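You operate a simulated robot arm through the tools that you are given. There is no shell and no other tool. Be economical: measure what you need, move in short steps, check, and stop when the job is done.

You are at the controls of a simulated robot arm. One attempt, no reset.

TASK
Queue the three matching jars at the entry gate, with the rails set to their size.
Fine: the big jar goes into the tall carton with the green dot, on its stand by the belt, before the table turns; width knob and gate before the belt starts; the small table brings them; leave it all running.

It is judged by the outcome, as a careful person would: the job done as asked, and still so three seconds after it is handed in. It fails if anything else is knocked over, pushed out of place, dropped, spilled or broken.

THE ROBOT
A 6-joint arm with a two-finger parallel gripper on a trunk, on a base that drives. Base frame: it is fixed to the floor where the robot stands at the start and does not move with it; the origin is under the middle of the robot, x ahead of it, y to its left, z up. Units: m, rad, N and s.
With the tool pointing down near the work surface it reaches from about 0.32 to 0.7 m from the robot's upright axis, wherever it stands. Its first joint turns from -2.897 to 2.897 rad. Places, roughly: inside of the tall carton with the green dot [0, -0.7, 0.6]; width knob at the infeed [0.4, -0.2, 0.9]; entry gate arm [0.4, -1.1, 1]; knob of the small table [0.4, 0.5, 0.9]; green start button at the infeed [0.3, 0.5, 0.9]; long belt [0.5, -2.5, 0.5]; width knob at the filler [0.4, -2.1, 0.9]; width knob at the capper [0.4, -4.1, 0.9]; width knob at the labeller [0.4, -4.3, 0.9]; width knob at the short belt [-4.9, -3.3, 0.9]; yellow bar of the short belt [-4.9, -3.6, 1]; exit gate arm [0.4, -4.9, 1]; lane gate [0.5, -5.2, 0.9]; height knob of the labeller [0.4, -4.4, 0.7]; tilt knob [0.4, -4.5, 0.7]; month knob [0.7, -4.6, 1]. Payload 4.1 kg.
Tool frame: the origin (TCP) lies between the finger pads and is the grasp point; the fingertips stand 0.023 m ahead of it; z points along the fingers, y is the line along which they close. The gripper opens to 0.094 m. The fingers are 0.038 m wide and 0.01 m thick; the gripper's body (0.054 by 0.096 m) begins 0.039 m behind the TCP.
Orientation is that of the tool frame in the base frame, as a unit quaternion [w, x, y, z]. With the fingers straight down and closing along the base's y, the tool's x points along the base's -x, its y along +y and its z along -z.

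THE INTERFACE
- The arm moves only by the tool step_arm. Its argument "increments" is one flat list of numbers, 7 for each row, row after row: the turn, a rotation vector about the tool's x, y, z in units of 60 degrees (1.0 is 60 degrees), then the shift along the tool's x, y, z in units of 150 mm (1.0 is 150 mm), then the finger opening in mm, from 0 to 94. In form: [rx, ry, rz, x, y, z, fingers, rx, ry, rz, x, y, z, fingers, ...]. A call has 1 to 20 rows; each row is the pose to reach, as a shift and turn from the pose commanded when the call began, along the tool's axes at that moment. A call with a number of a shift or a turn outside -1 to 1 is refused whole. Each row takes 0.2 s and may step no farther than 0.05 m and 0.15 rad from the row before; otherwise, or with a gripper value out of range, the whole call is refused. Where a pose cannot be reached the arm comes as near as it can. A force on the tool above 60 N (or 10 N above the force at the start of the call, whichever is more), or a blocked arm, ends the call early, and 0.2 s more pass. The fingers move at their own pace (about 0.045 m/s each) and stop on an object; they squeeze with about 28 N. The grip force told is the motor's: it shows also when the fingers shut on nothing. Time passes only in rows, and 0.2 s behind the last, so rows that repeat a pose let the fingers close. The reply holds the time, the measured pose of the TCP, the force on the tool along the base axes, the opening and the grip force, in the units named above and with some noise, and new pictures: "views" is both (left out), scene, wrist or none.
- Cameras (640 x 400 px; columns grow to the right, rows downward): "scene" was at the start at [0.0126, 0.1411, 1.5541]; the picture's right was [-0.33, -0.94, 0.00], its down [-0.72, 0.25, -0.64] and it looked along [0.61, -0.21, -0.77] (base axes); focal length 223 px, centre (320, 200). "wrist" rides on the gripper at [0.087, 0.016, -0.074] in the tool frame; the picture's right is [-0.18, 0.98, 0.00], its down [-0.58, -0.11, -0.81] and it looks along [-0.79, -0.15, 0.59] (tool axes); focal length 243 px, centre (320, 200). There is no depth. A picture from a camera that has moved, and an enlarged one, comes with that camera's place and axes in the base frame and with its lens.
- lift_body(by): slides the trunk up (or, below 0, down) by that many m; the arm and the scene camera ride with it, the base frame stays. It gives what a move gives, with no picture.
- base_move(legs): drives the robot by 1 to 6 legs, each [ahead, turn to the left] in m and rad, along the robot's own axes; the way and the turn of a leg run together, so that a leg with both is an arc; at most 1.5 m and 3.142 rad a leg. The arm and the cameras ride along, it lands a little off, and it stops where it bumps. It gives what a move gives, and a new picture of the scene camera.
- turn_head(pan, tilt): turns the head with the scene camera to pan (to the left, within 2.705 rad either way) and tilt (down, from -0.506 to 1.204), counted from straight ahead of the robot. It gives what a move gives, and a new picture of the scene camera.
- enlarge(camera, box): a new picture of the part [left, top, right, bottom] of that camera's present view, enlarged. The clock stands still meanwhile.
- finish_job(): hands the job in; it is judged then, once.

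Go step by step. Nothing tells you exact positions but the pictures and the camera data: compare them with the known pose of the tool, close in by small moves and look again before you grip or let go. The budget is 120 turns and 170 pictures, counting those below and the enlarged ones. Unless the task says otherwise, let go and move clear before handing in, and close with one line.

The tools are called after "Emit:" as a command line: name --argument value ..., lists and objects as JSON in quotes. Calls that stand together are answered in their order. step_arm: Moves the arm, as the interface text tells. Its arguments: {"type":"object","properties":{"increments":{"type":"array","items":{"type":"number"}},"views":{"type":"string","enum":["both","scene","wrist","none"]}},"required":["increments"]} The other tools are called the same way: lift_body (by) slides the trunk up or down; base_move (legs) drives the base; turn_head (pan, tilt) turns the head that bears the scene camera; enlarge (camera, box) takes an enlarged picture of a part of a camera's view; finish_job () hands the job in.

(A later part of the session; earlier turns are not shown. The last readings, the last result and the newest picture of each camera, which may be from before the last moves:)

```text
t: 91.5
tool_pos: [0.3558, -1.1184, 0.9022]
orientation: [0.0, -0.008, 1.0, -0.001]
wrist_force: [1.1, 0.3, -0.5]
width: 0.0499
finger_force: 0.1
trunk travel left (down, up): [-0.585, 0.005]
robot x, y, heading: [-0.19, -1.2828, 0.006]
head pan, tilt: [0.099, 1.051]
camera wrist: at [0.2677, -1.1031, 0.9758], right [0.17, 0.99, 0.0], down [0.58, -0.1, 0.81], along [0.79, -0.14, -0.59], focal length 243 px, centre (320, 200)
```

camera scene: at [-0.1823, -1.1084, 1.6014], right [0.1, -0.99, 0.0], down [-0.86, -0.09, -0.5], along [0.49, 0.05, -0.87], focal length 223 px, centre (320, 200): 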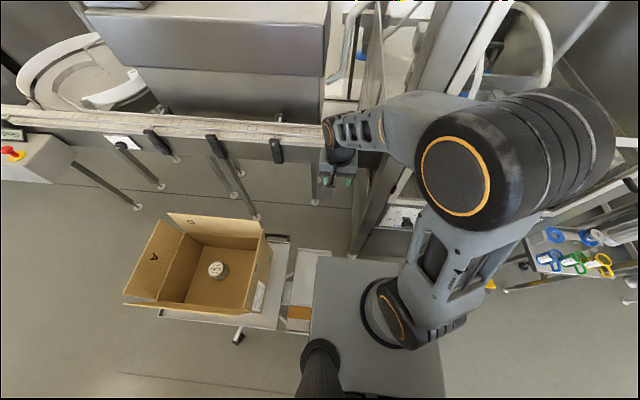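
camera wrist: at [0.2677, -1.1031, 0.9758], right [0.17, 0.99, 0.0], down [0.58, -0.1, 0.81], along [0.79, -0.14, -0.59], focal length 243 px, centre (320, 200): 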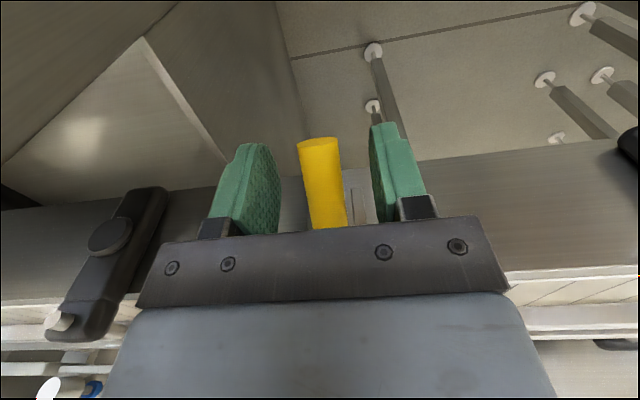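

The handle is between the pads. Closing, then swinging it up along its arc.

Emit:
step_arm --increments '[0, 0, 0, 0, 0, 0, 10, 0, 0, 0, 0, 0, 0, 10, 0, 0, 0, 0, 0, 0, 10, 0, 0, 0, 0, 0, 0, 10]' --views "none"

Emit:
step_arm --increments '[0, 0, 0, 0.033, 0, -0.111, 10, 0, 0, 0, 0.044, 0, -0.23, 10, 0, 0, 0, 0.029, 0, -0.349, 10]' --views "wrist"

```text
t: 92.5
tool_pos: [0.3554, -1.1156, 0.9023]
orientation: [0.0, -0.006, 1.0, 0.0]
wrist_force: [-0.3, 7.4, -2.0]
width: 0.0189
finger_force: 44.9
trunk travel left (down, up): [-0.585, 0.005]
robot x, y, heading: [-0.1864, -1.2789, 0.005]
head pan, tilt: [0.099, 1.051]
```

```text
t: 93.3
tool_pos: [0.3498, -1.1165, 0.9586]
orientation: [0.001, -0.009, 1.0, -0.001]
wrist_force: [-10.5, 4.6, -0.3]
width: 0.0191
finger_force: 25.2
trunk travel left (down, up): [-0.585, 0.005]
robot x, y, heading: [-0.188, -1.2807, 0.007]
head pan, tilt: [0.099, 1.051]
camera wrist: at [0.2616, -1.1019, 1.0315], right [0.17, 0.99, 0.0], down [0.58, -0.1, 0.81], along [0.8, -0.14, -0.59], focal length 243 px, centre (320, 200)
```

wrist: 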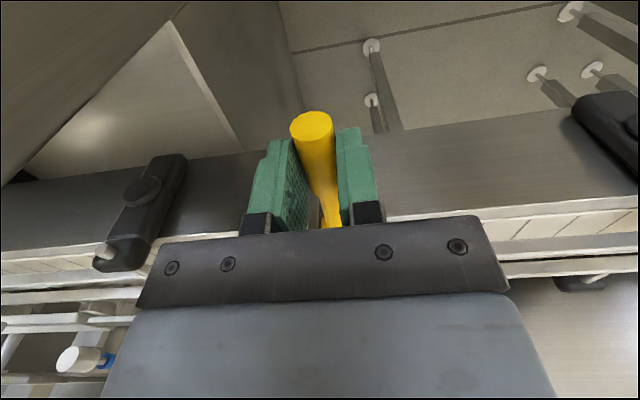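

The lever turns with the hand. Continuing the arc.

Emit:
step_arm --increments '[0, 0, 0, -0.039, 0, -0.113, 10, 0, 0, 0, -0.094, 0, -0.207, 10, 0, 0, 0, -0.159, 0, -0.282, 10]'

```text
t: 94.1
tool_pos: [0.3739, -1.116, 0.9997]
orientation: [0.0, -0.008, 1.0, -0.002]
wrist_force: [-13.6, 4.6, -3.5]
width: 0.0186
finger_force: 39.3
trunk travel left (down, up): [-0.585, 0.005]
robot x, y, heading: [-0.1886, -1.2816, 0.004]
head pan, tilt: [0.099, 1.051]
camera scene: at [-0.1848, -1.1077, 1.6013], right [0.1, -0.99, 0.0], down [-0.86, -0.09, -0.5], along [0.5, 0.05, -0.87], focal length 223 px, centre (320, 200)
camera wrist: at [0.2857, -1.1016, 1.0725], right [0.17, 0.99, 0.0], down [0.58, -0.1, 0.81], along [0.79, -0.14, -0.59], focal length 243 px, centre (320, 200)
```

scene: 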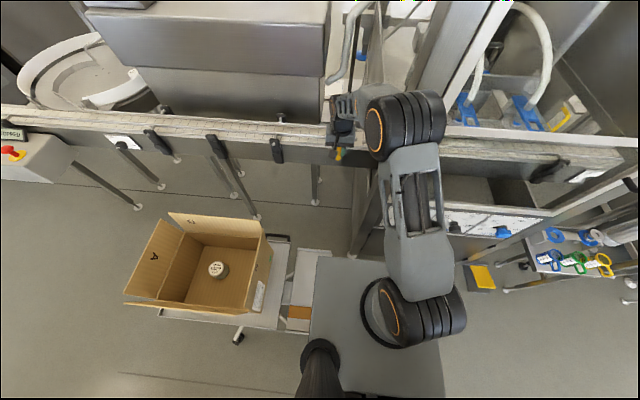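
wrist: 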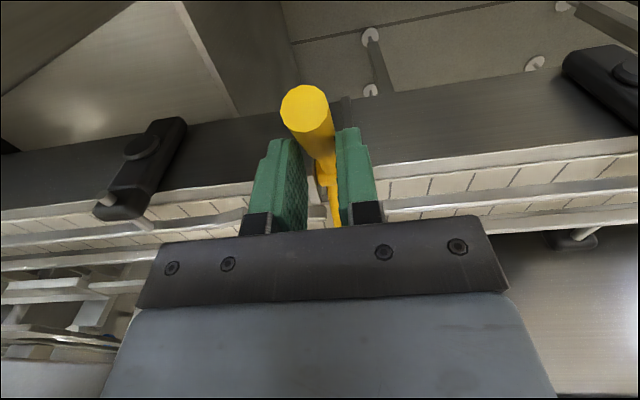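

Nearly horizontal now; nudging a little further to feel for the stop.

Emit:
step_arm --increments '[0, 0, 0, -0.04, 0, -0.035, 10, 0, 0, 0, -0.08, 0, -0.062, 10]' --views "wrist"

```text
t: 94.7
tool_pos: [0.3826, -1.1164, 1.0087]
orientation: [-0.001, -0.009, 1.0, -0.001]
wrist_force: [-23.5, 0.5, 0.7]
width: 0.0184
finger_force: 44.9
trunk travel left (down, up): [-0.585, 0.005]
robot x, y, heading: [-0.1858, -1.2779, 0.005]
head pan, tilt: [0.099, 1.051]
camera wrist: at [0.2954, -1.1014, 1.0831], right [0.17, 0.99, 0.0], down [0.59, -0.1, 0.8], along [0.79, -0.14, -0.59], focal length 243 px, centre (320, 200)
```

wrist: 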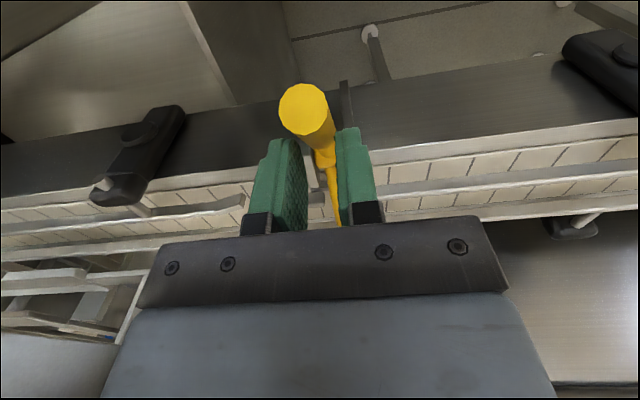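

Resistance is growing, so it's likely near its stop. Releasing and backing off to inspect.

Emit:
step_arm --increments '[0, 0, 0, 0, 0, 0, 30, 0, 0, 0, 0, 0, 0, 45, 0, 0, 0, 0, 0, 0, 50]' --views "none"

Emit:
step_arm --increments '[0, 0, 0, 0, 0, -0.25, 50, 0, 0, 0, 0.1, 0, -0.5, 50, 0, 0, 0, 0.35, 0, -0.6, 50, 0, 0, 0, 0.65, 0, -0.6, 50, 0, 0, 0, 0.95, 0, -0.6, 50]'

```text
t: 95.5
tool_pos: [0.3862, -1.1158, 1.0089]
orientation: [0.001, -0.008, 1.0, -0.001]
wrist_force: [-0.3, -0.5, -0.1]
width: 0.0501
finger_force: 0.1
trunk travel left (down, up): [-0.585, 0.005]
robot x, y, heading: [-0.1883, -1.2798, 0.007]
head pan, tilt: [0.099, 1.051]
```

```text
t: 96.7
tool_pos: [0.2428, -1.1179, 1.101]
orientation: [0.0, -0.008, 1.0, 0.0]
wrist_force: [1.2, 1.0, 0.5]
width: 0.0501
finger_force: 0.1
trunk travel left (down, up): [-0.585, 0.005]
robot x, y, heading: [-0.1928, -1.2799, 0.004]
head pan, tilt: [0.099, 1.051]
camera scene: at [-0.1841, -1.1085, 1.6015], right [0.1, -0.99, 0.0], down [-0.86, -0.09, -0.5], along [0.49, 0.05, -0.87], focal length 223 px, centre (320, 200)
camera wrist: at [0.1549, -1.1035, 1.1737], right [0.17, 0.99, 0.0], down [0.58, -0.1, 0.81], along [0.79, -0.14, -0.59], focal length 243 px, centre (320, 200)
```

scene: 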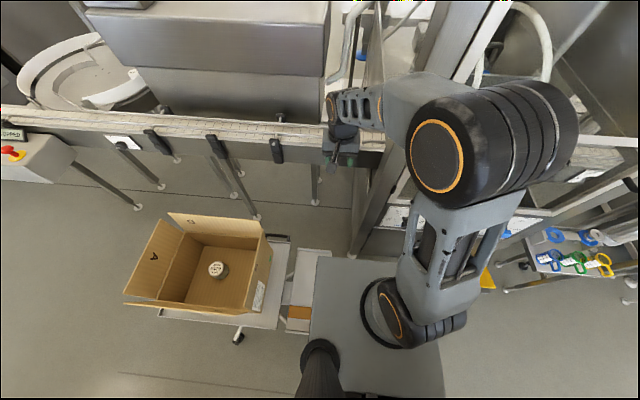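
wrist: 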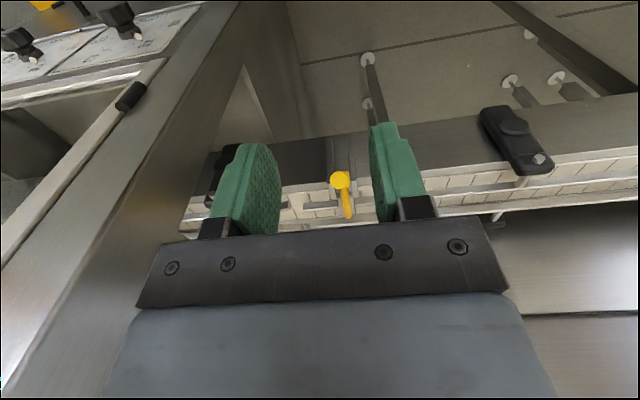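

Emit:
enlarge --camera "wrist" --box '[280, 130, 400, 230]'

Emit:
step_arm --increments '[0, 0, 0, 0.25, -0.1, -0.1, 50, 0, 0, 0, 0.4, -0.25, -0.3, 50, 0, 0, 0, 0.4, -0.5, -0.4, 50]' --views "wrist"

```text
4.00 times, centred on (340, 180) of wrist
camera zoom: at [0.1549, -1.1035, 1.1737], right [0.17, 0.99, 0.0], down [0.58, -0.1, 0.81], along [0.79, -0.14, -0.59], focal length 970 px, centre (240, 280)
```

zoom: 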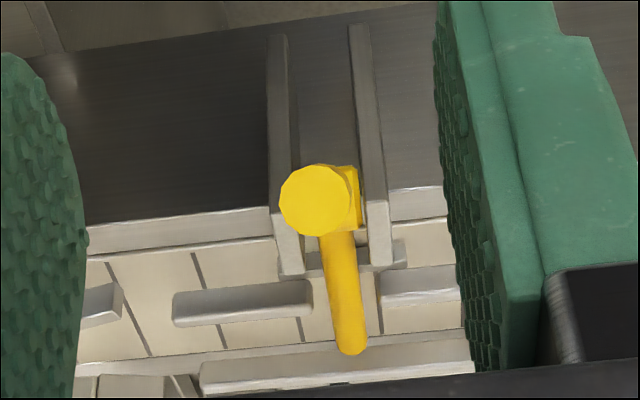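

```text
t: 97.5
tool_pos: [0.1848, -1.194, 1.1584]
orientation: [-0.002, -0.008, 1.0, 0.0]
wrist_force: [-0.5, 0.0, 0.4]
width: 0.0501
finger_force: 0.1
trunk travel left (down, up): [-0.585, 0.005]
robot x, y, heading: [-0.195, -1.279, 0.006]
head pan, tilt: [0.099, 1.051]
camera wrist: at [0.0967, -1.1799, 1.2321], right [0.17, 0.99, 0.0], down [0.58, -0.1, 0.81], along [0.79, -0.14, -0.59], focal length 243 px, centre (320, 200)
```

wrist: 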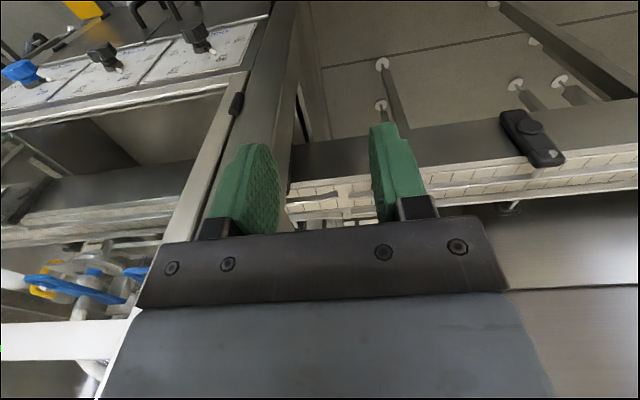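

The lever now lies across the belt to the far rail: gate closed. Now retracing the path back toward the infeed.

Emit:
base_move --legs '[[-0.125, 0]]'

Emit:
enlarge --camera "scene" --box '[280, 70, 420, 170]'

```text
t: 98.7
tool_pos: [0.0569, -1.1934, 1.1595]
orientation: [0.001, -0.008, 1.0, 0.0]
wrist_force: [-1.0, 0.9, 0.0]
width: 0.0501
finger_force: 0.0
trunk travel left (down, up): [-0.585, 0.005]
robot x, y, heading: [-0.313, -1.2787, -0.002]
head pan, tilt: [0.099, 1.051]
camera scene: at [-0.311, -1.1089, 1.6015], right [0.1, -0.99, 0.0], down [-0.86, -0.09, -0.5], along [0.49, 0.05, -0.87], focal length 223 px, centre (320, 200)
```

scene: 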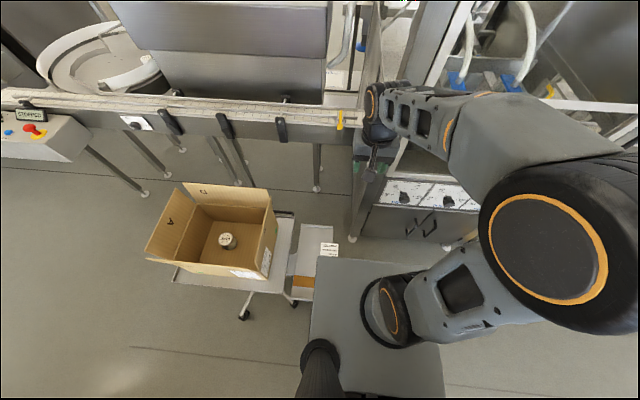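

```text
4.00 times, centred on (350, 120) of scene
camera zoom: at [-0.311, -1.1089, 1.6015], right [0.1, -0.99, 0.0], down [-0.86, -0.09, -0.5], along [0.49, 0.05, -0.87], focal length 891 px, centre (200, 520)
```

zoom: 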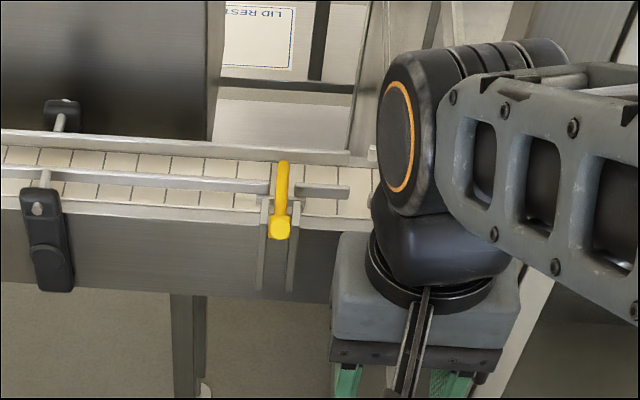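

Confirmed: the gate arm crosses the belt to the rear rail. Driving back.

Emit:
base_move --legs '[[-0.45, -1.571], [-0.285, 0], [-0.2, -0.35], [-0.2, 0.35], [0, 0.7]]'

```text
t: 108.7
tool_pos: [-0.2426, -0.543, 1.1598]
orientation: [0.0, 0.406, 0.914, 0.0]
wrist_force: [1.2, 0.6, 0.5]
width: 0.0501
finger_force: 0.0
trunk travel left (down, up): [-0.585, 0.005]
robot x, y, heading: [-0.5491, -0.318, -0.852]
head pan, tilt: [0.099, 1.051]
camera scene: at [-0.4186, -0.2114, 1.6014], right [-0.68, -0.73, 0.0], down [-0.63, 0.59, -0.5], along [0.36, -0.34, -0.87], focal length 223 px, centre (320, 200)
```

scene: 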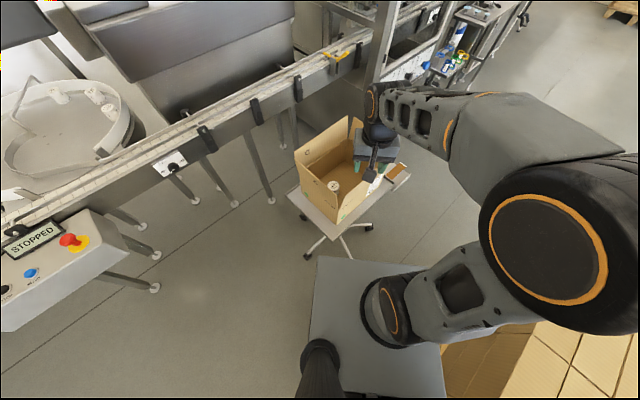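

Emit:
base_move --legs '[[0, 1.2], [0.3, 0], [0.2, -0.35]]'

Emit:
enlarge --camera "wrist" --box '[0, 0, 640, 400]'

```text
t: 114.9
tool_pos: [0.3043, -0.1099, 1.1587]
orientation: [-0.001, 0.001, 1.0, 0.0]
wrist_force: [0.3, -0.8, 0.3]
width: 0.0501
finger_force: 0.1
trunk travel left (down, up): [-0.585, 0.005]
robot x, y, heading: [-0.0706, -0.19, -0.021]
head pan, tilt: [0.099, 1.051]
camera scene: at [-0.0612, -0.0172, 1.6015], right [0.08, -1.0, 0.0], down [-0.87, -0.07, -0.5], along [0.49, 0.04, -0.87], focal length 223 px, centre (320, 200)
```

scene: 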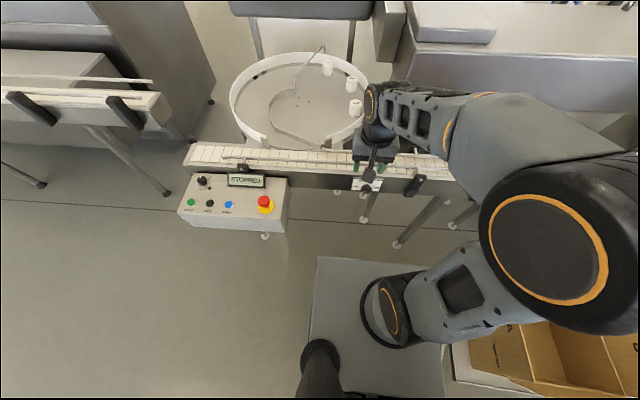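

```text
1.00 times, centred on (320, 200) of wrist
camera zoom: at [0.2167, -0.0932, 1.232], right [0.19, 0.98, 0.0], down [0.58, -0.11, 0.81], along [0.79, -0.15, -0.59], focal length 243 px, centre (320, 200)
```

zoom: 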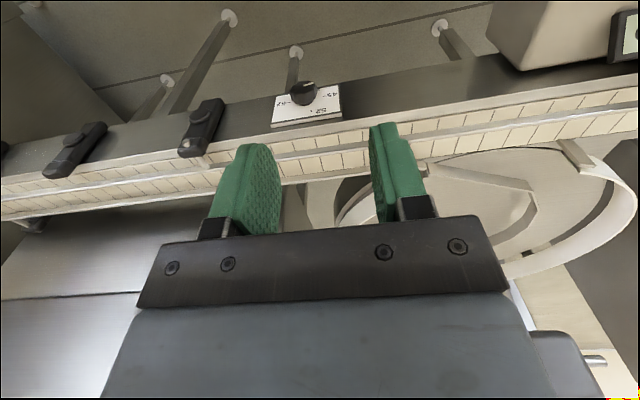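

Knob plate is in view; enlarging it.

Emit:
enlarge --camera "wrist" --box '[260, 70, 360, 140]'

Emit:
enlarge --camera "scene" --box '[330, 150, 420, 210]'

```text
5.71 times, centred on (310, 105) of wrist
camera zoom: at [0.2167, -0.0932, 1.232], right [0.19, 0.98, 0.0], down [0.58, -0.11, 0.81], along [0.79, -0.15, -0.59], focal length 1386 px, centre (377, 743)
```

zoom: 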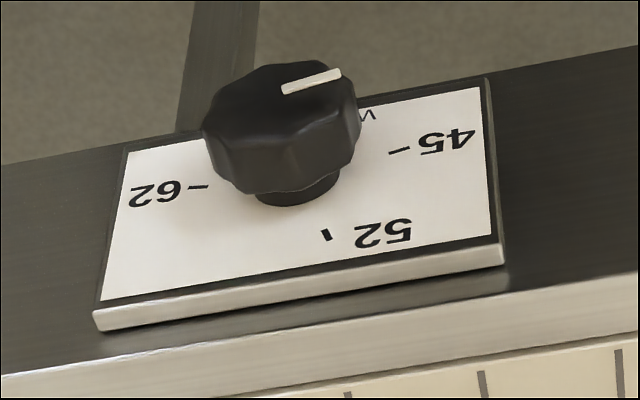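

```text
6.67 times, centred on (375, 180) of scene
camera zoom: at [-0.0612, -0.0172, 1.6015], right [0.08, -1.0, 0.0], down [-0.87, -0.07, -0.5], along [0.49, 0.04, -0.87], focal length 1486 px, centre (-47, 333)
```

zoom: 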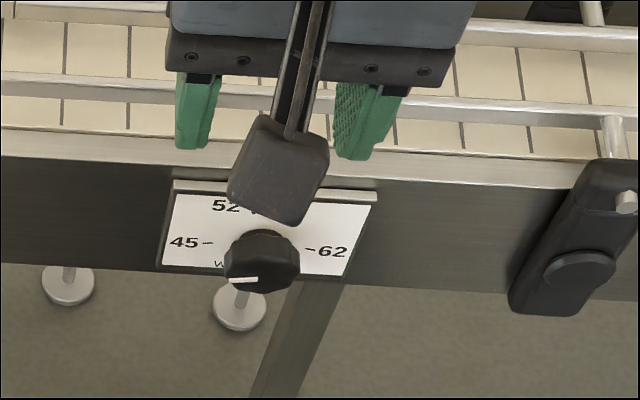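

The dial: 45 left, 52 just left of the top, 62 right; pointer now at 45. Knob axis is ≈(y -0.160, z 0.851) on a vertical plate at x ≈0.438; I need +74° clockwise. I'll back up, lower the trunk, and pitch the tool to point forward.

Emit:
base_move --legs '[[-0.26, 0.021]]'

Emit:
lift_body --by -0.12

Emit:
step_arm --increments '[0, 0, 0, -0.25, -0.04, 0, 70, 0, 0, 0, -0.5, -0.08, 0, 70, 0, 0, 0, -0.75, -0.12, 0, 70, 0, 0, 0, -0.97, -0.17, 0, 70]' --views "none"

```text
t: 116.8
tool_pos: [0.0415, -0.0995, 1.1581]
orientation: [0.0, -0.008, 1.0, 0.0]
wrist_force: [-1.3, -0.3, 1.0]
width: 0.0499
finger_force: 0.0
trunk travel left (down, up): [-0.585, 0.005]
robot x, y, heading: [-0.3301, -0.1862, -0.0]
head pan, tilt: [0.099, 1.051]
camera scene: at [-0.3257, -0.0142, 1.6015], right [0.1, -1.0, 0.0], down [-0.86, -0.08, -0.5], along [0.49, 0.05, -0.87], focal length 223 px, centre (320, 200)
```

scene: 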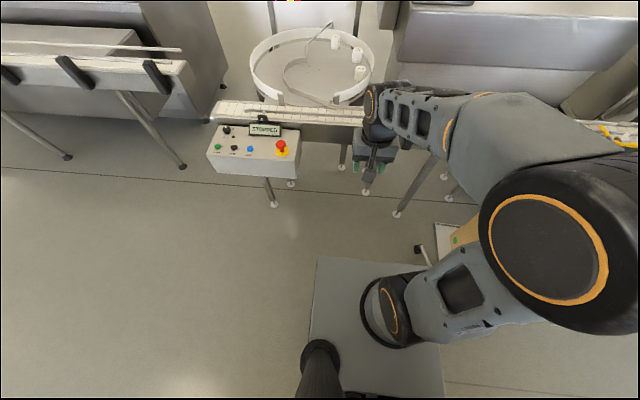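

```text
t: 118.3
tool_pos: [0.0427, -0.1001, 1.0387]
orientation: [0.001, -0.007, 1.0, -0.001]
wrist_force: [-0.1, -0.6, -0.3]
width: 0.0499
finger_force: 0.2
trunk travel left (down, up): [-0.465, 0.125]
robot x, y, heading: [-0.3289, -0.188, -0.002]
head pan, tilt: [0.099, 1.051]
```

```text
t: 119.3
tool_pos: [0.1895, -0.1227, 1.0363]
orientation: [-0.001, -0.009, 1.0, 0.0]
wrist_force: [0.0, -0.4, -0.1]
width: 0.07
finger_force: 0.1
trunk travel left (down, up): [-0.465, 0.125]
robot x, y, heading: [-0.3319, -0.1853, -0.008]
head pan, tilt: [0.099, 1.051]
```

Emit:
step_arm --increments '[0, -0.125, 0, -0.12, -0.03, 0.1, 70, 0, -0.25, 0, -0.24, -0.06, 0.2, 70, 0, -0.375, 0, -0.36, -0.1, 0.3, 70, 0, -0.5, 0, -0.48, -0.13, 0.4, 70, 0, -0.625, 0, -0.6, -0.15, 0.5, 70, 0, -0.75, 0, -0.733, -0.16, 0.6, 70]' --views "wrist"

```text
t: 120.7
tool_pos: [0.2909, -0.1461, 0.9558]
orientation: [0.361, -0.005, 0.933, -0.002]
wrist_force: [-0.2, 1.7, 0.6]
width: 0.0695
finger_force: 0.1
out of reach, approached as far as the arm can: row 6
trunk travel left (down, up): [-0.465, 0.125]
robot x, y, heading: [-0.3345, -0.1851, -0.0]
head pan, tilt: [0.099, 1.051]
camera wrist: at [0.1759, -0.1315, 0.9502], right [0.13, 0.98, 0.12], down [-0.11, -0.1, 0.99], along [0.99, -0.14, 0.1], focal length 243 px, centre (320, 200)
```

wrist: 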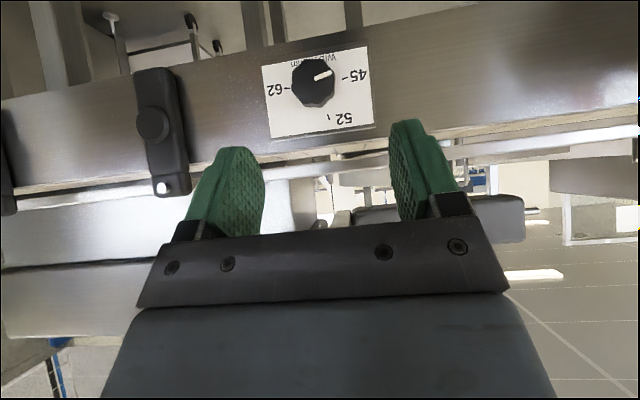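

Emit:
enlarge --camera "wrist" --box '[240, 30, 400, 150]'

Emit:
enlarge --camera "scene" --box '[300, 60, 640, 300]'

```text
3.33 times, centred on (320, 90) of wrist
camera zoom: at [0.1759, -0.1315, 0.9502], right [0.13, 0.98, 0.12], down [-0.11, -0.1, 0.99], along [0.99, -0.14, 0.1], focal length 809 px, centre (320, 567)
```

zoom: 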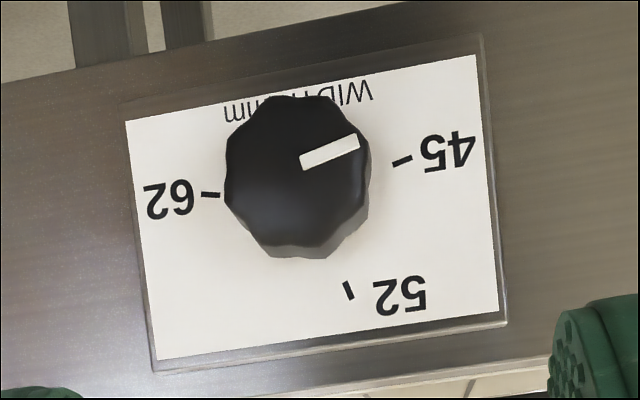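

```text
1.67 times, centred on (470, 180) of scene
camera zoom: at [-0.3252, -0.0142, 1.4815], right [0.1, -1.0, 0.0], down [-0.86, -0.08, -0.5], along [0.49, 0.05, -0.87], focal length 371 px, centre (70, 233)
```

zoom: 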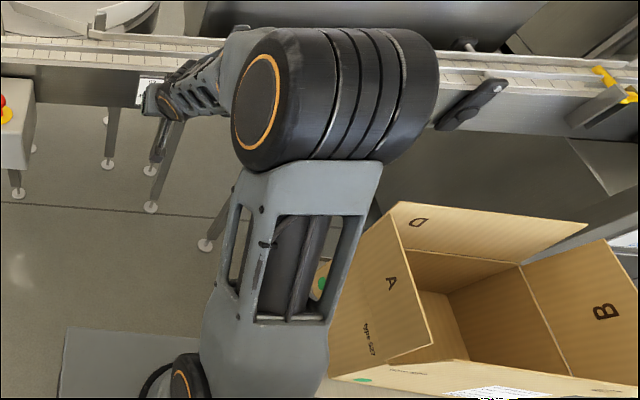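

Head-on view: pointer is at 45; the 52 mark is about 88° clockwise. Continuing to pitch the tool to horizontal.

Emit:
step_arm --increments '[0, -0.13, 0, 0.05, -0.02, 0.1, 70, 0, -0.26, 0, 0.11, -0.03, 0.2, 70, 0, -0.39, 0, 0.16, -0.05, 0.3, 70, 0, -0.52, 0, 0.22, -0.06, 0.4, 70, 0, -0.65, 0, 0.27, -0.07, 0.5, 70, 0, -0.78, 0, 0.32, -0.08, 0.6, 70]' --views "wrist"

```text
t: 122.1
tool_pos: [0.3204, -0.0975, 0.8637]
orientation: [0.699, 0.0, 0.715, -0.027]
wrist_force: [0.4, -0.3, -0.5]
width: 0.07
finger_force: 0.0
out of reach, approached as far as the arm can: row 1, 2, 3, 4, 5, 6
trunk travel left (down, up): [-0.465, 0.125]
robot x, y, heading: [-0.3295, -0.1878, -0.003]
head pan, tilt: [0.099, 1.051]
camera wrist: at [0.2448, -0.0827, 0.777], right [0.04, 0.99, 0.15], down [-0.8, -0.05, 0.6], along [0.6, -0.14, 0.78], focal length 243 px, centre (320, 200)
```

wrist: 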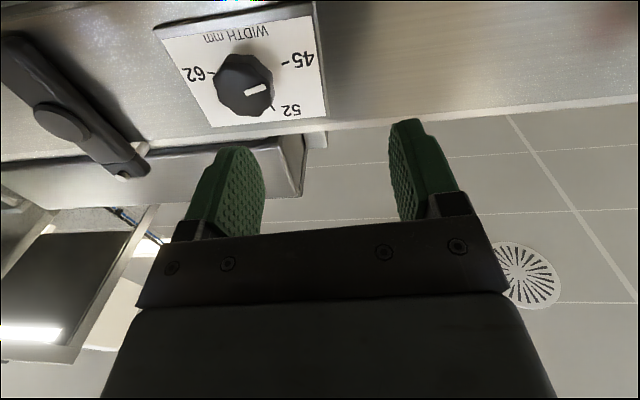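

The tool is horizontal but sits left of the knob; sideways reach is limited at yaw 0, so I'll allow a few degrees of yaw and shift toward the knob axis (y -0.158, z 0.857).

Emit:
step_arm --increments '[0.02, -0.01, 0, 0.02, -0.15, 0, 70, 0.04, -0.02, 0, 0.04, -0.3, 0, 70, 0.055, -0.021, 0, 0.045, -0.403, 0, 70]' --views "wrist"

```text
t: 122.9
tool_pos: [0.3208, -0.1398, 0.8622]
orientation: [0.704, 0.025, 0.707, -0.056]
wrist_force: [-0.4, -0.7, -0.6]
width: 0.0699
finger_force: 0.1
out of reach, approached as far as the arm can: row 1, 2, 3
trunk travel left (down, up): [-0.465, 0.125]
robot x, y, heading: [-0.3271, -0.1867, 0.001]
head pan, tilt: [0.099, 1.051]
camera wrist: at [0.247, -0.1207, 0.7734], right [0.11, 0.98, 0.14], down [-0.81, 0.01, 0.59], along [0.58, -0.18, 0.8], focal length 243 px, centre (320, 200)
```

wrist: 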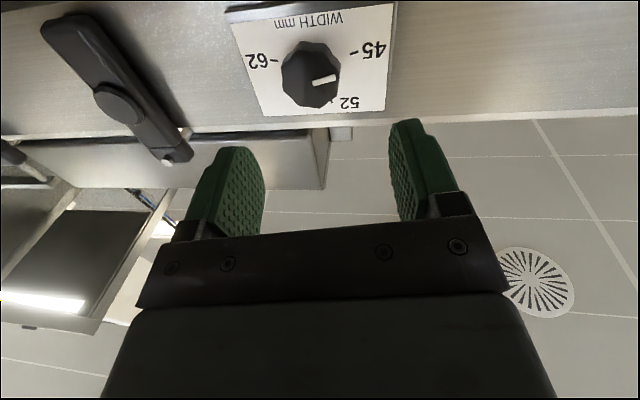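

Yaw ≈ -6.6° makes it reachable; that misalignment is small. Fine-aligning and advancing half-way.

Emit:
step_arm --increments '[0.005, 0, 0, 0.02, -0.03, 0.05, 70, 0.011, 0, 0, 0.04, -0.065, 0.15, 70, 0.011, 0, 0, 0.04, -0.065, 0.27, 70]' --views "wrist"

Emit:
turn_head --pan -0.15 --tilt 0.75

Emit:
enlarge --camera "scene" --box '[220, 80, 380, 190]'

```text
t: 123.7
tool_pos: [0.3579, -0.1422, 0.8558]
orientation: [0.704, 0.029, 0.707, -0.057]
wrist_force: [-0.8, 0.7, 0.1]
width: 0.0699
finger_force: 0.2
out of reach, approached as far as the arm can: row 1, 2, 3
trunk travel left (down, up): [-0.465, 0.125]
robot x, y, heading: [-0.3269, -0.1853, -0.0]
head pan, tilt: [0.099, 1.051]
camera wrist: at [0.2842, -0.1219, 0.7679], right [0.12, 0.98, 0.14], down [-0.81, 0.01, 0.59], along [0.57, -0.19, 0.8], focal length 243 px, centre (320, 200)
```

wrist: 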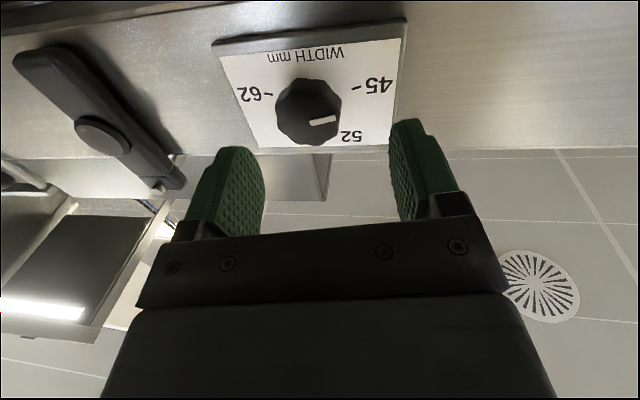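

```text
t: 124.5
tool_pos: [0.3581, -0.1435, 0.8564]
orientation: [0.704, 0.029, 0.707, -0.057]
wrist_force: [0.5, 0.5, 0.2]
width: 0.0703
finger_force: 0.2
trunk travel left (down, up): [-0.465, 0.125]
robot x, y, heading: [-0.331, -0.1835, -0.001]
head pan, tilt: [-0.15, 0.75]
camera scene: at [-0.309, -0.0331, 1.504], right [-0.15, -0.99, 0.0], down [-0.67, 0.1, -0.73], along [0.72, -0.11, -0.68], focal length 223 px, centre (320, 200)
```

scene: 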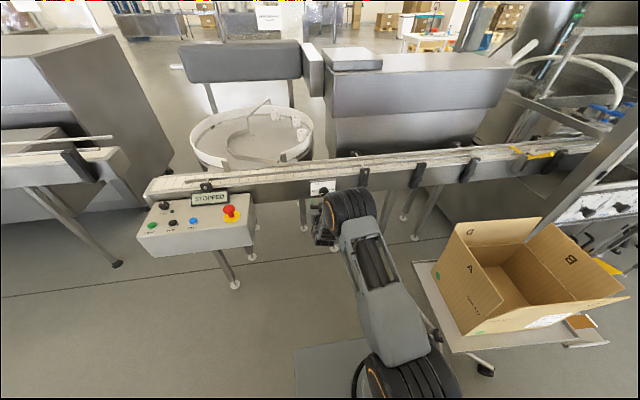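

```text
3.64 times, centred on (300, 135) of scene
camera zoom: at [-0.309, -0.0331, 1.504], right [-0.15, -0.99, 0.0], down [-0.67, 0.1, -0.73], along [0.72, -0.11, -0.68], focal length 810 px, centre (393, 436)
```

zoom: 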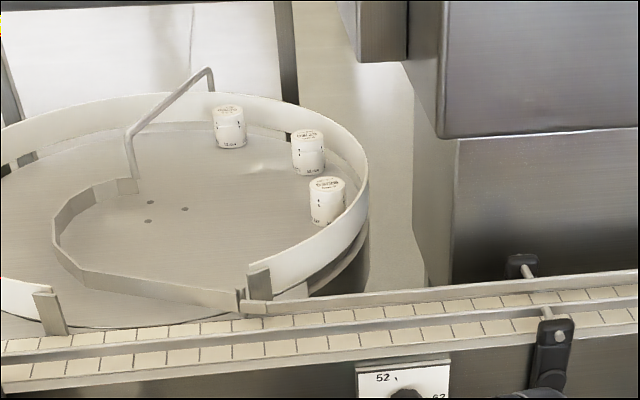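

Knob centre is at (y -0.1575, z 0.853). Final alignment and advance onto the knob.

Emit:
step_arm --increments '[0.012, 0, 0, 0.01, -0.04, 0.1, 70, 0.02, 0, 0, 0.015, -0.07, 0.2, 70, 0.022, 0, 0, 0.02, -0.075, 0.3, 70]' --views "wrist"

```text
t: 125.3
tool_pos: [0.402, -0.1575, 0.8537]
orientation: [0.704, 0.036, 0.707, -0.062]
wrist_force: [-0.7, -0.3, -0.3]
width: 0.07
finger_force: 0.1
trunk travel left (down, up): [-0.465, 0.125]
robot x, y, heading: [-0.3292, -0.1904, -0.004]
head pan, tilt: [-0.15, 0.75]
camera wrist: at [0.3282, -0.1355, 0.7648], right [0.14, 0.98, 0.14], down [-0.81, 0.03, 0.59], along [0.57, -0.2, 0.8], focal length 243 px, centre (320, 200)
```

wrist: 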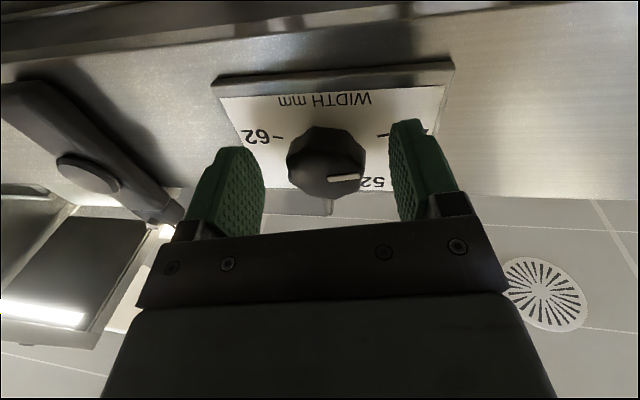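

Well centred. Closing on the knob.

Emit:
step_arm --increments '[0, 0, 0, 0, 0, 0.025, 70, 0, 0, 0, 0, 0, 0.025, 30, 0, 0, 0, 0, 0, 0.025, 30, 0, 0, 0, 0, 0, 0.025, 30, 0, 0, 0, 0, 0, 0.025, 30]' --views "wrist"

```text
t: 126.5
tool_pos: [0.4055, -0.1567, 0.8538]
orientation: [0.704, 0.035, 0.706, -0.064]
wrist_force: [4.0, 4.9, 0.0]
width: 0.0418
finger_force: 45.5
trunk travel left (down, up): [-0.465, 0.125]
robot x, y, heading: [-0.3343, -0.1843, 0.003]
head pan, tilt: [-0.15, 0.75]
camera wrist: at [0.3325, -0.1344, 0.7653], right [0.14, 0.98, 0.14], down [-0.81, 0.03, 0.59], along [0.57, -0.2, 0.8], focal length 243 px, centre (320, 200)
```

wrist: 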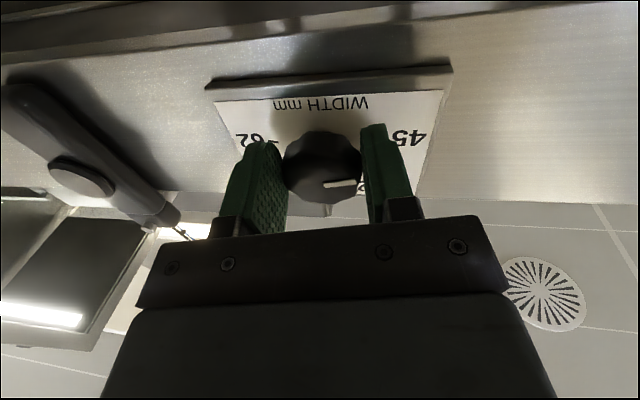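

Gripped (42 mm). Turning clockwise, first about 50°.

Emit:
step_arm --increments '[0, 0, 0.14, 0, 0, 0, 30, 0, 0, 0.28, 0, 0, 0, 30, 0, 0, 0.42, 0, 0, 0, 30, 0, 0, 0.56, 0, 0, 0, 30, 0, 0, 0.7, 0, 0, 0, 30, 0, 0, 0.84, 0, 0, 0, 30]' --views "wrist"

```text
t: 127.1
tool_pos: [0.411, -0.1556, 0.8538]
orientation: [0.704, 0.07, 0.706, -0.044]
wrist_force: [-45.0, -2.7, 18.0]
width: 0.0424
finger_force: 13.6
out of reach, approached as far as the arm can: row 1, 2, 3
trunk travel left (down, up): [-0.465, 0.125]
robot x, y, heading: [-0.3337, -0.1835, -0.003]
head pan, tilt: [-0.15, 0.75]
stopped in row 3: the force on the tool passed its limit (the readings are from after the stop); the commanded pose is now the measured one
camera wrist: at [0.3387, -0.1255, 0.7666], right [0.16, 0.96, 0.22], down [-0.81, 0.0, 0.58], along [0.56, -0.27, 0.78], focal length 243 px, centre (320, 200)
```

wrist: 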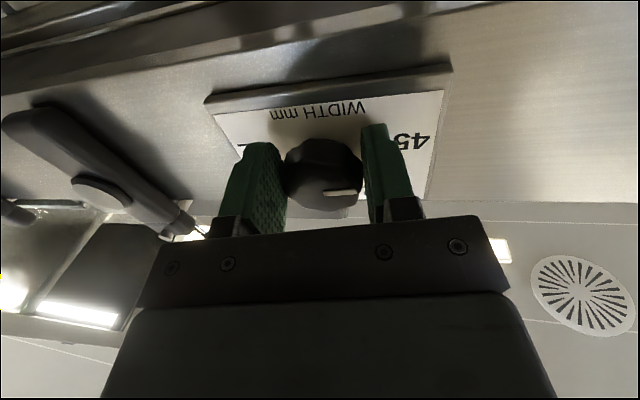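

Rolling that way hits a wrist limit. I'll open, back off, roll the open hand the other way by ~90° around the knob, then grip and turn from there.

Emit:
step_arm --increments '[0, 0, 0, 0, 0, 0, 60, 0, 0, 0, 0, 0, 0, 75, 0, 0, 0, 0, 0, -0.1, 75, 0, 0, 0, 0, 0, -0.3, 75, 0, 0, 0, 0, 0, -0.4, 75]' --views "none"

Emit:
step_arm --increments '[0, 0, -0.14, 0, 0, 0, 75, 0, 0, -0.28, 0, 0, 0, 75, 0, 0, -0.42, 0, 0, 0, 75, 0, 0, -0.56, 0, 0, 0, 75, 0, 0, -0.7, 0, 0, 0, 75, 0, 0, -0.84, 0, 0, 0, 75, 0, 0, -0.98, 0, 0, 0, 75]' --views "wrist"

```text
t: 127.5
tool_pos: [0.4094, -0.1616, 0.8524]
orientation: [0.704, 0.075, 0.704, -0.047]
wrist_force: [-47.9, -8.8, 18.3]
width: 0.0528
finger_force: 0.0
trunk travel left (down, up): [-0.465, 0.125]
robot x, y, heading: [-0.3328, -0.1865, -0.001]
head pan, tilt: [-0.15, 0.75]
stopped in row 1: the force on the tool passed its limit (the readings are from after the stop); the commanded pose is now the measured one
```

```text
t: 127.9
tool_pos: [0.4071, -0.1651, 0.8554]
orientation: [0.703, 0.036, 0.704, -0.094]
wrist_force: [-56.3, -15.2, 21.0]
width: 0.0636
finger_force: 0.0
trunk travel left (down, up): [-0.465, 0.125]
robot x, y, heading: [-0.3354, -0.1835, -0.007]
head pan, tilt: [-0.15, 0.75]
stopped in row 2: the force on the tool passed its limit (the readings are from after the stop); the commanded pose is now the measured one
camera wrist: at [0.3361, -0.1445, 0.7671], right [0.18, 0.98, 0.1], down [-0.81, 0.09, 0.58], along [0.56, -0.19, 0.81], focal length 243 px, centre (320, 200)
```

wrist: 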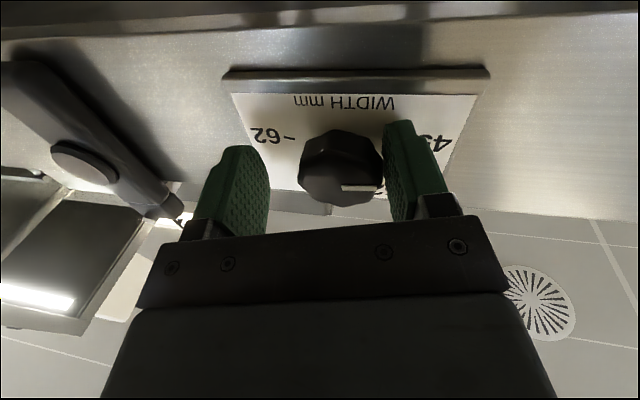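

The fingertips press on the plate; retreating straight back.

Emit:
step_arm --increments '[0, 0, 0, 0, 0, -0.08, 75, 0, 0, 0, 0, 0, -0.2, 75, 0, 0, 0, 0, 0, -0.35, 75]' --views "wrist"

```text
t: 128.7
tool_pos: [0.3619, -0.1532, 0.8515]
orientation: [0.699, 0.03, 0.708, -0.093]
wrist_force: [-0.4, -0.3, 0.3]
width: 0.0749
finger_force: 0.1
trunk travel left (down, up): [-0.465, 0.125]
robot x, y, heading: [-0.3306, -0.1882, -0.004]
head pan, tilt: [-0.15, 0.75]
camera wrist: at [0.2892, -0.1333, 0.7617], right [0.17, 0.98, 0.1], down [-0.8, 0.08, 0.59], along [0.57, -0.18, 0.8], focal length 243 px, centre (320, 200)
```

wrist: 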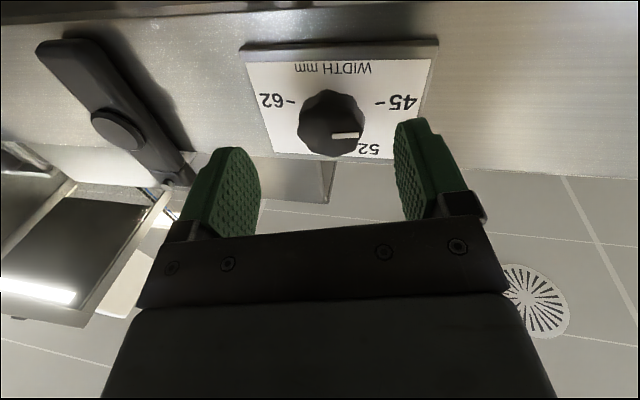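

Free again. Rolling the open hand about -87°.

Emit:
step_arm --increments '[0, 0, -0.14, 0, 0, 0, 75, 0, 0, -0.28, 0, 0, 0, 75, 0, 0, -0.42, 0, 0, 0, 75, 0, 0, -0.56, 0, 0, 0, 75, 0, 0, -0.7, 0, 0, 0, 75, 0, 0, -0.84, 0, 0, 0, 75, 0, 0, -0.98, 0, 0, 0, 75]' --views "none"

Emit:
step_arm --increments '[0, 0, -0.14, 0, 0, 0, 75, 0, 0, -0.28, 0, 0, 0, 75, 0, 0, -0.42, 0, 0, 0, 75, 0, 0, -0.49, 0, 0, 0, 75]' --views "wrist"

```text
t: 130.3
tool_pos: [0.3625, -0.1533, 0.8507]
orientation: [0.564, -0.321, 0.631, -0.426]
wrist_force: [0.6, 0.2, 0.0]
width: 0.0751
finger_force: 0.2
trunk travel left (down, up): [-0.465, 0.125]
robot x, y, heading: [-0.3295, -0.1878, -0.004]
head pan, tilt: [-0.15, 0.75]
```

```text
t: 131.3
tool_pos: [0.3639, -0.1526, 0.851]
orientation: [-0.437, 0.472, -0.529, 0.554]
wrist_force: [0.2, 1.1, -0.5]
width: 0.0749
finger_force: 0.0
trunk travel left (down, up): [-0.465, 0.125]
robot x, y, heading: [-0.336, -0.1864, -0.006]
head pan, tilt: [-0.15, 0.75]
camera wrist: at [0.2731, -0.227, 0.8382], right [0.02, 0.12, -0.99], down [-0.69, 0.72, 0.08], along [0.72, 0.68, 0.1], focal length 243 px, centre (320, 200)
```

wrist: 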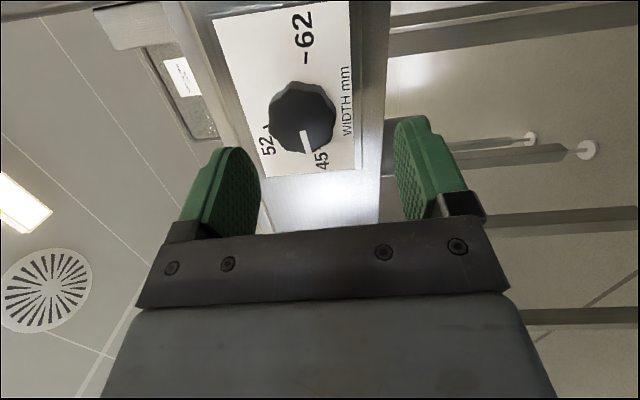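

Emit:
step_arm --increments '[0, -0.015, 0, 0, -0.01, 0.1, 75, 0, -0.03, 0, 0, -0.02, 0.2, 75]' --views "wrist"

```text
t: 131.9
tool_pos: [0.3932, -0.158, 0.8528]
orientation: [-0.446, 0.48, -0.523, 0.545]
wrist_force: [0.0, 0.4, 0.5]
width: 0.0752
finger_force: 0.1
trunk travel left (down, up): [-0.465, 0.125]
robot x, y, heading: [-0.3354, -0.1835, -0.007]
head pan, tilt: [-0.15, 0.75]
camera wrist: at [0.306, -0.2346, 0.8407], right [0.01, 0.13, -0.99], down [-0.71, 0.7, 0.08], along [0.7, 0.71, 0.1], focal length 243 px, centre (320, 200)
```

wrist: 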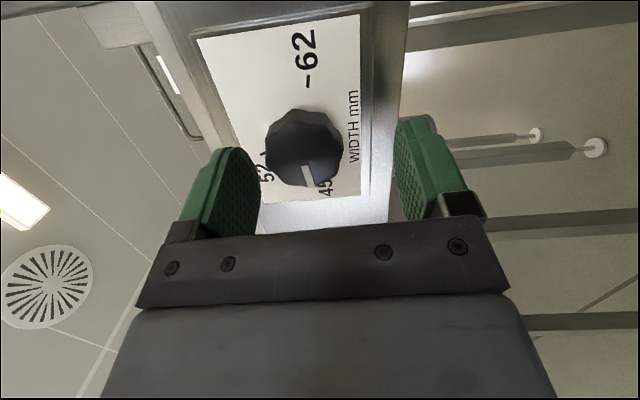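

The knob is about 7 mm higher than the tool axis; correcting, advancing slightly and closing.

Emit:
step_arm --increments '[0, 0, 0, 0, -0.025, 0, 75, 0, 0, 0, 0, -0.047, 0.05, 75, 0, 0, 0, 0, -0.047, 0.05, 30, 0, 0, 0, 0, -0.047, 0.05, 30, 0, 0, 0, 0, -0.047, 0.05, 30, 0, 0, 0, 0, -0.047, 0.05, 30]' --views "wrist"

```text
t: 133.3
tool_pos: [0.401, -0.1578, 0.8628]
orientation: [-0.448, 0.477, -0.522, 0.547]
wrist_force: [4.2, 1.3, 12.9]
width: 0.0409
finger_force: 44.9
trunk travel left (down, up): [-0.465, 0.125]
robot x, y, heading: [-0.3308, -0.1843, -0.005]
head pan, tilt: [-0.15, 0.75]
camera wrist: at [0.3133, -0.235, 0.8496], right [0.02, 0.13, -0.99], down [-0.71, 0.7, 0.08], along [0.7, 0.71, 0.1], focal length 243 px, centre (320, 200)
```

wrist: 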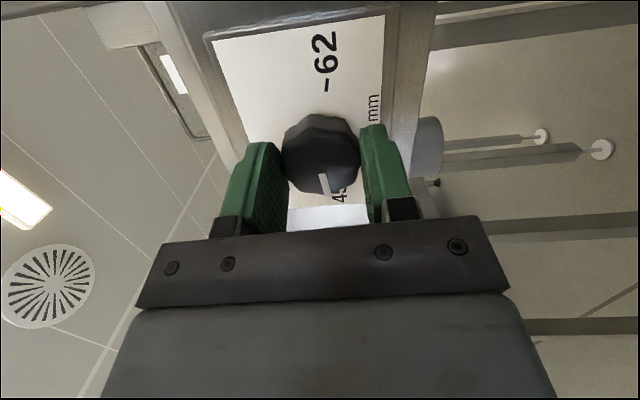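

Gripped. Turning clockwise.

Emit:
step_arm --increments '[0, 0, 0.14, 0, 0, 0, 30, 0, 0, 0.28, 0, 0, 0, 30, 0, 0, 0.42, 0, 0, 0, 30, 0, 0, 0.56, 0, 0, 0, 30, 0, 0, 0.7, 0, 0, 0, 30, 0, 0, 0.84, 0, 0, 0, 30]' --views "wrist"

```text
t: 134.7
tool_pos: [0.4002, -0.1573, 0.8593]
orientation: [0.636, -0.209, 0.678, -0.303]
wrist_force: [-1.0, 1.0, 7.3]
width: 0.0411
finger_force: 44.9
trunk travel left (down, up): [-0.465, 0.125]
robot x, y, heading: [-0.3304, -0.1885, -0.003]
head pan, tilt: [-0.15, 0.75]
camera wrist: at [0.3172, -0.1942, 0.7841], right [0.12, 0.84, -0.53], down [-0.75, 0.43, 0.51], along [0.65, 0.34, 0.68], focal length 243 px, centre (320, 200)
```

wrist: 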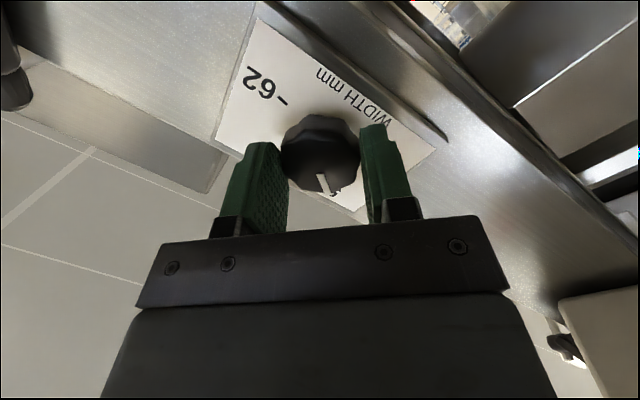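

Emit:
step_arm --increments '[0, 0, 0.14, 0, 0, 0, 30, 0, 0, 0.28, 0, 0, 0, 30, 0, 0, 0.42, 0, 0, 0, 30, 0, 0, 0.52, 0, 0, 0, 30, 0, 0, 0.6, 0, 0, 0, 30]' --views "wrist"

```text
t: 135.9
tool_pos: [0.3991, -0.1559, 0.8579]
orientation: [0.698, 0.008, 0.711, -0.092]
wrist_force: [-12.3, 17.8, -11.2]
width: 0.0416
finger_force: 45.2
trunk travel left (down, up): [-0.465, 0.125]
robot x, y, heading: [-0.3365, -0.1887, -0.002]
head pan, tilt: [-0.15, 0.75]
camera wrist: at [0.3244, -0.1404, 0.7701], right [0.14, 0.99, 0.06], down [-0.8, 0.07, 0.6], along [0.59, -0.14, 0.8], focal length 243 px, centre (320, 200)
```

wrist: 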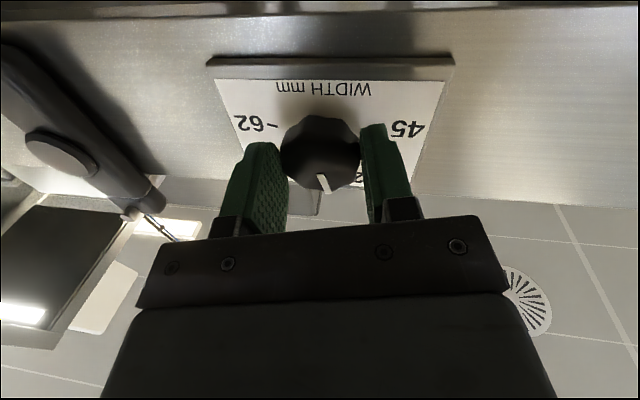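

Opening and backing off to read the pointer.

Emit:
step_arm --increments '[0, 0, 0, 0, 0, 0, 60, 0, 0, 0, 0, 0, 0, 75, 0, 0, 0, 0, 0, 0, 75, 0, 0, 0, 0, 0, -0.15, 75, 0, 0, 0, 0, 0, -0.35, 75, 0, 0, 0, 0, 0, -0.6, 75]' --views "wrist"

Emit:
enlarge --camera "wrist" --box '[220, 0, 440, 150]'

```text
t: 137.3
tool_pos: [0.3094, -0.1455, 0.8622]
orientation: [0.699, 0.009, 0.709, -0.092]
wrist_force: [0.7, 0.1, -0.8]
width: 0.0749
finger_force: 0.0
trunk travel left (down, up): [-0.465, 0.125]
robot x, y, heading: [-0.3308, -0.1849, 0.001]
head pan, tilt: [-0.15, 0.75]
camera wrist: at [0.2356, -0.1297, 0.7735], right [0.14, 0.99, 0.07], down [-0.8, 0.08, 0.59], along [0.58, -0.14, 0.8], focal length 243 px, centre (320, 200)
```

wrist: 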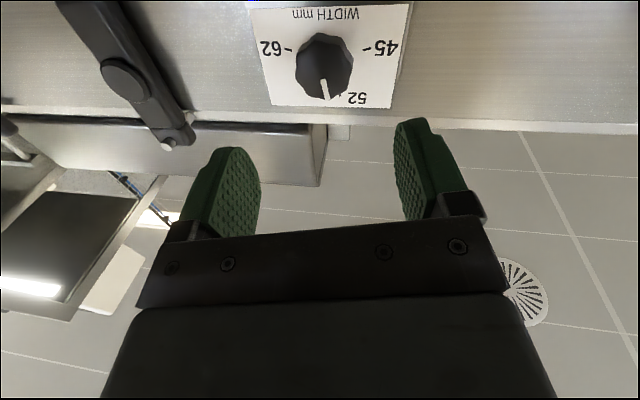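

```text
2.67 times, centred on (330, 75) of wrist
camera zoom: at [0.2356, -0.1297, 0.7735], right [0.14, 0.99, 0.07], down [-0.8, 0.08, 0.59], along [0.58, -0.14, 0.8], focal length 647 px, centre (293, 533)
```

zoom: 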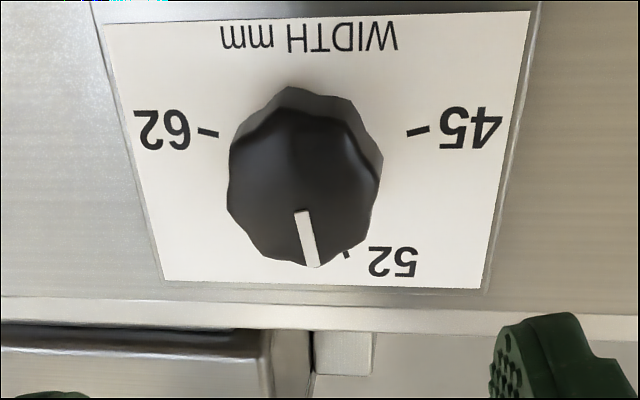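

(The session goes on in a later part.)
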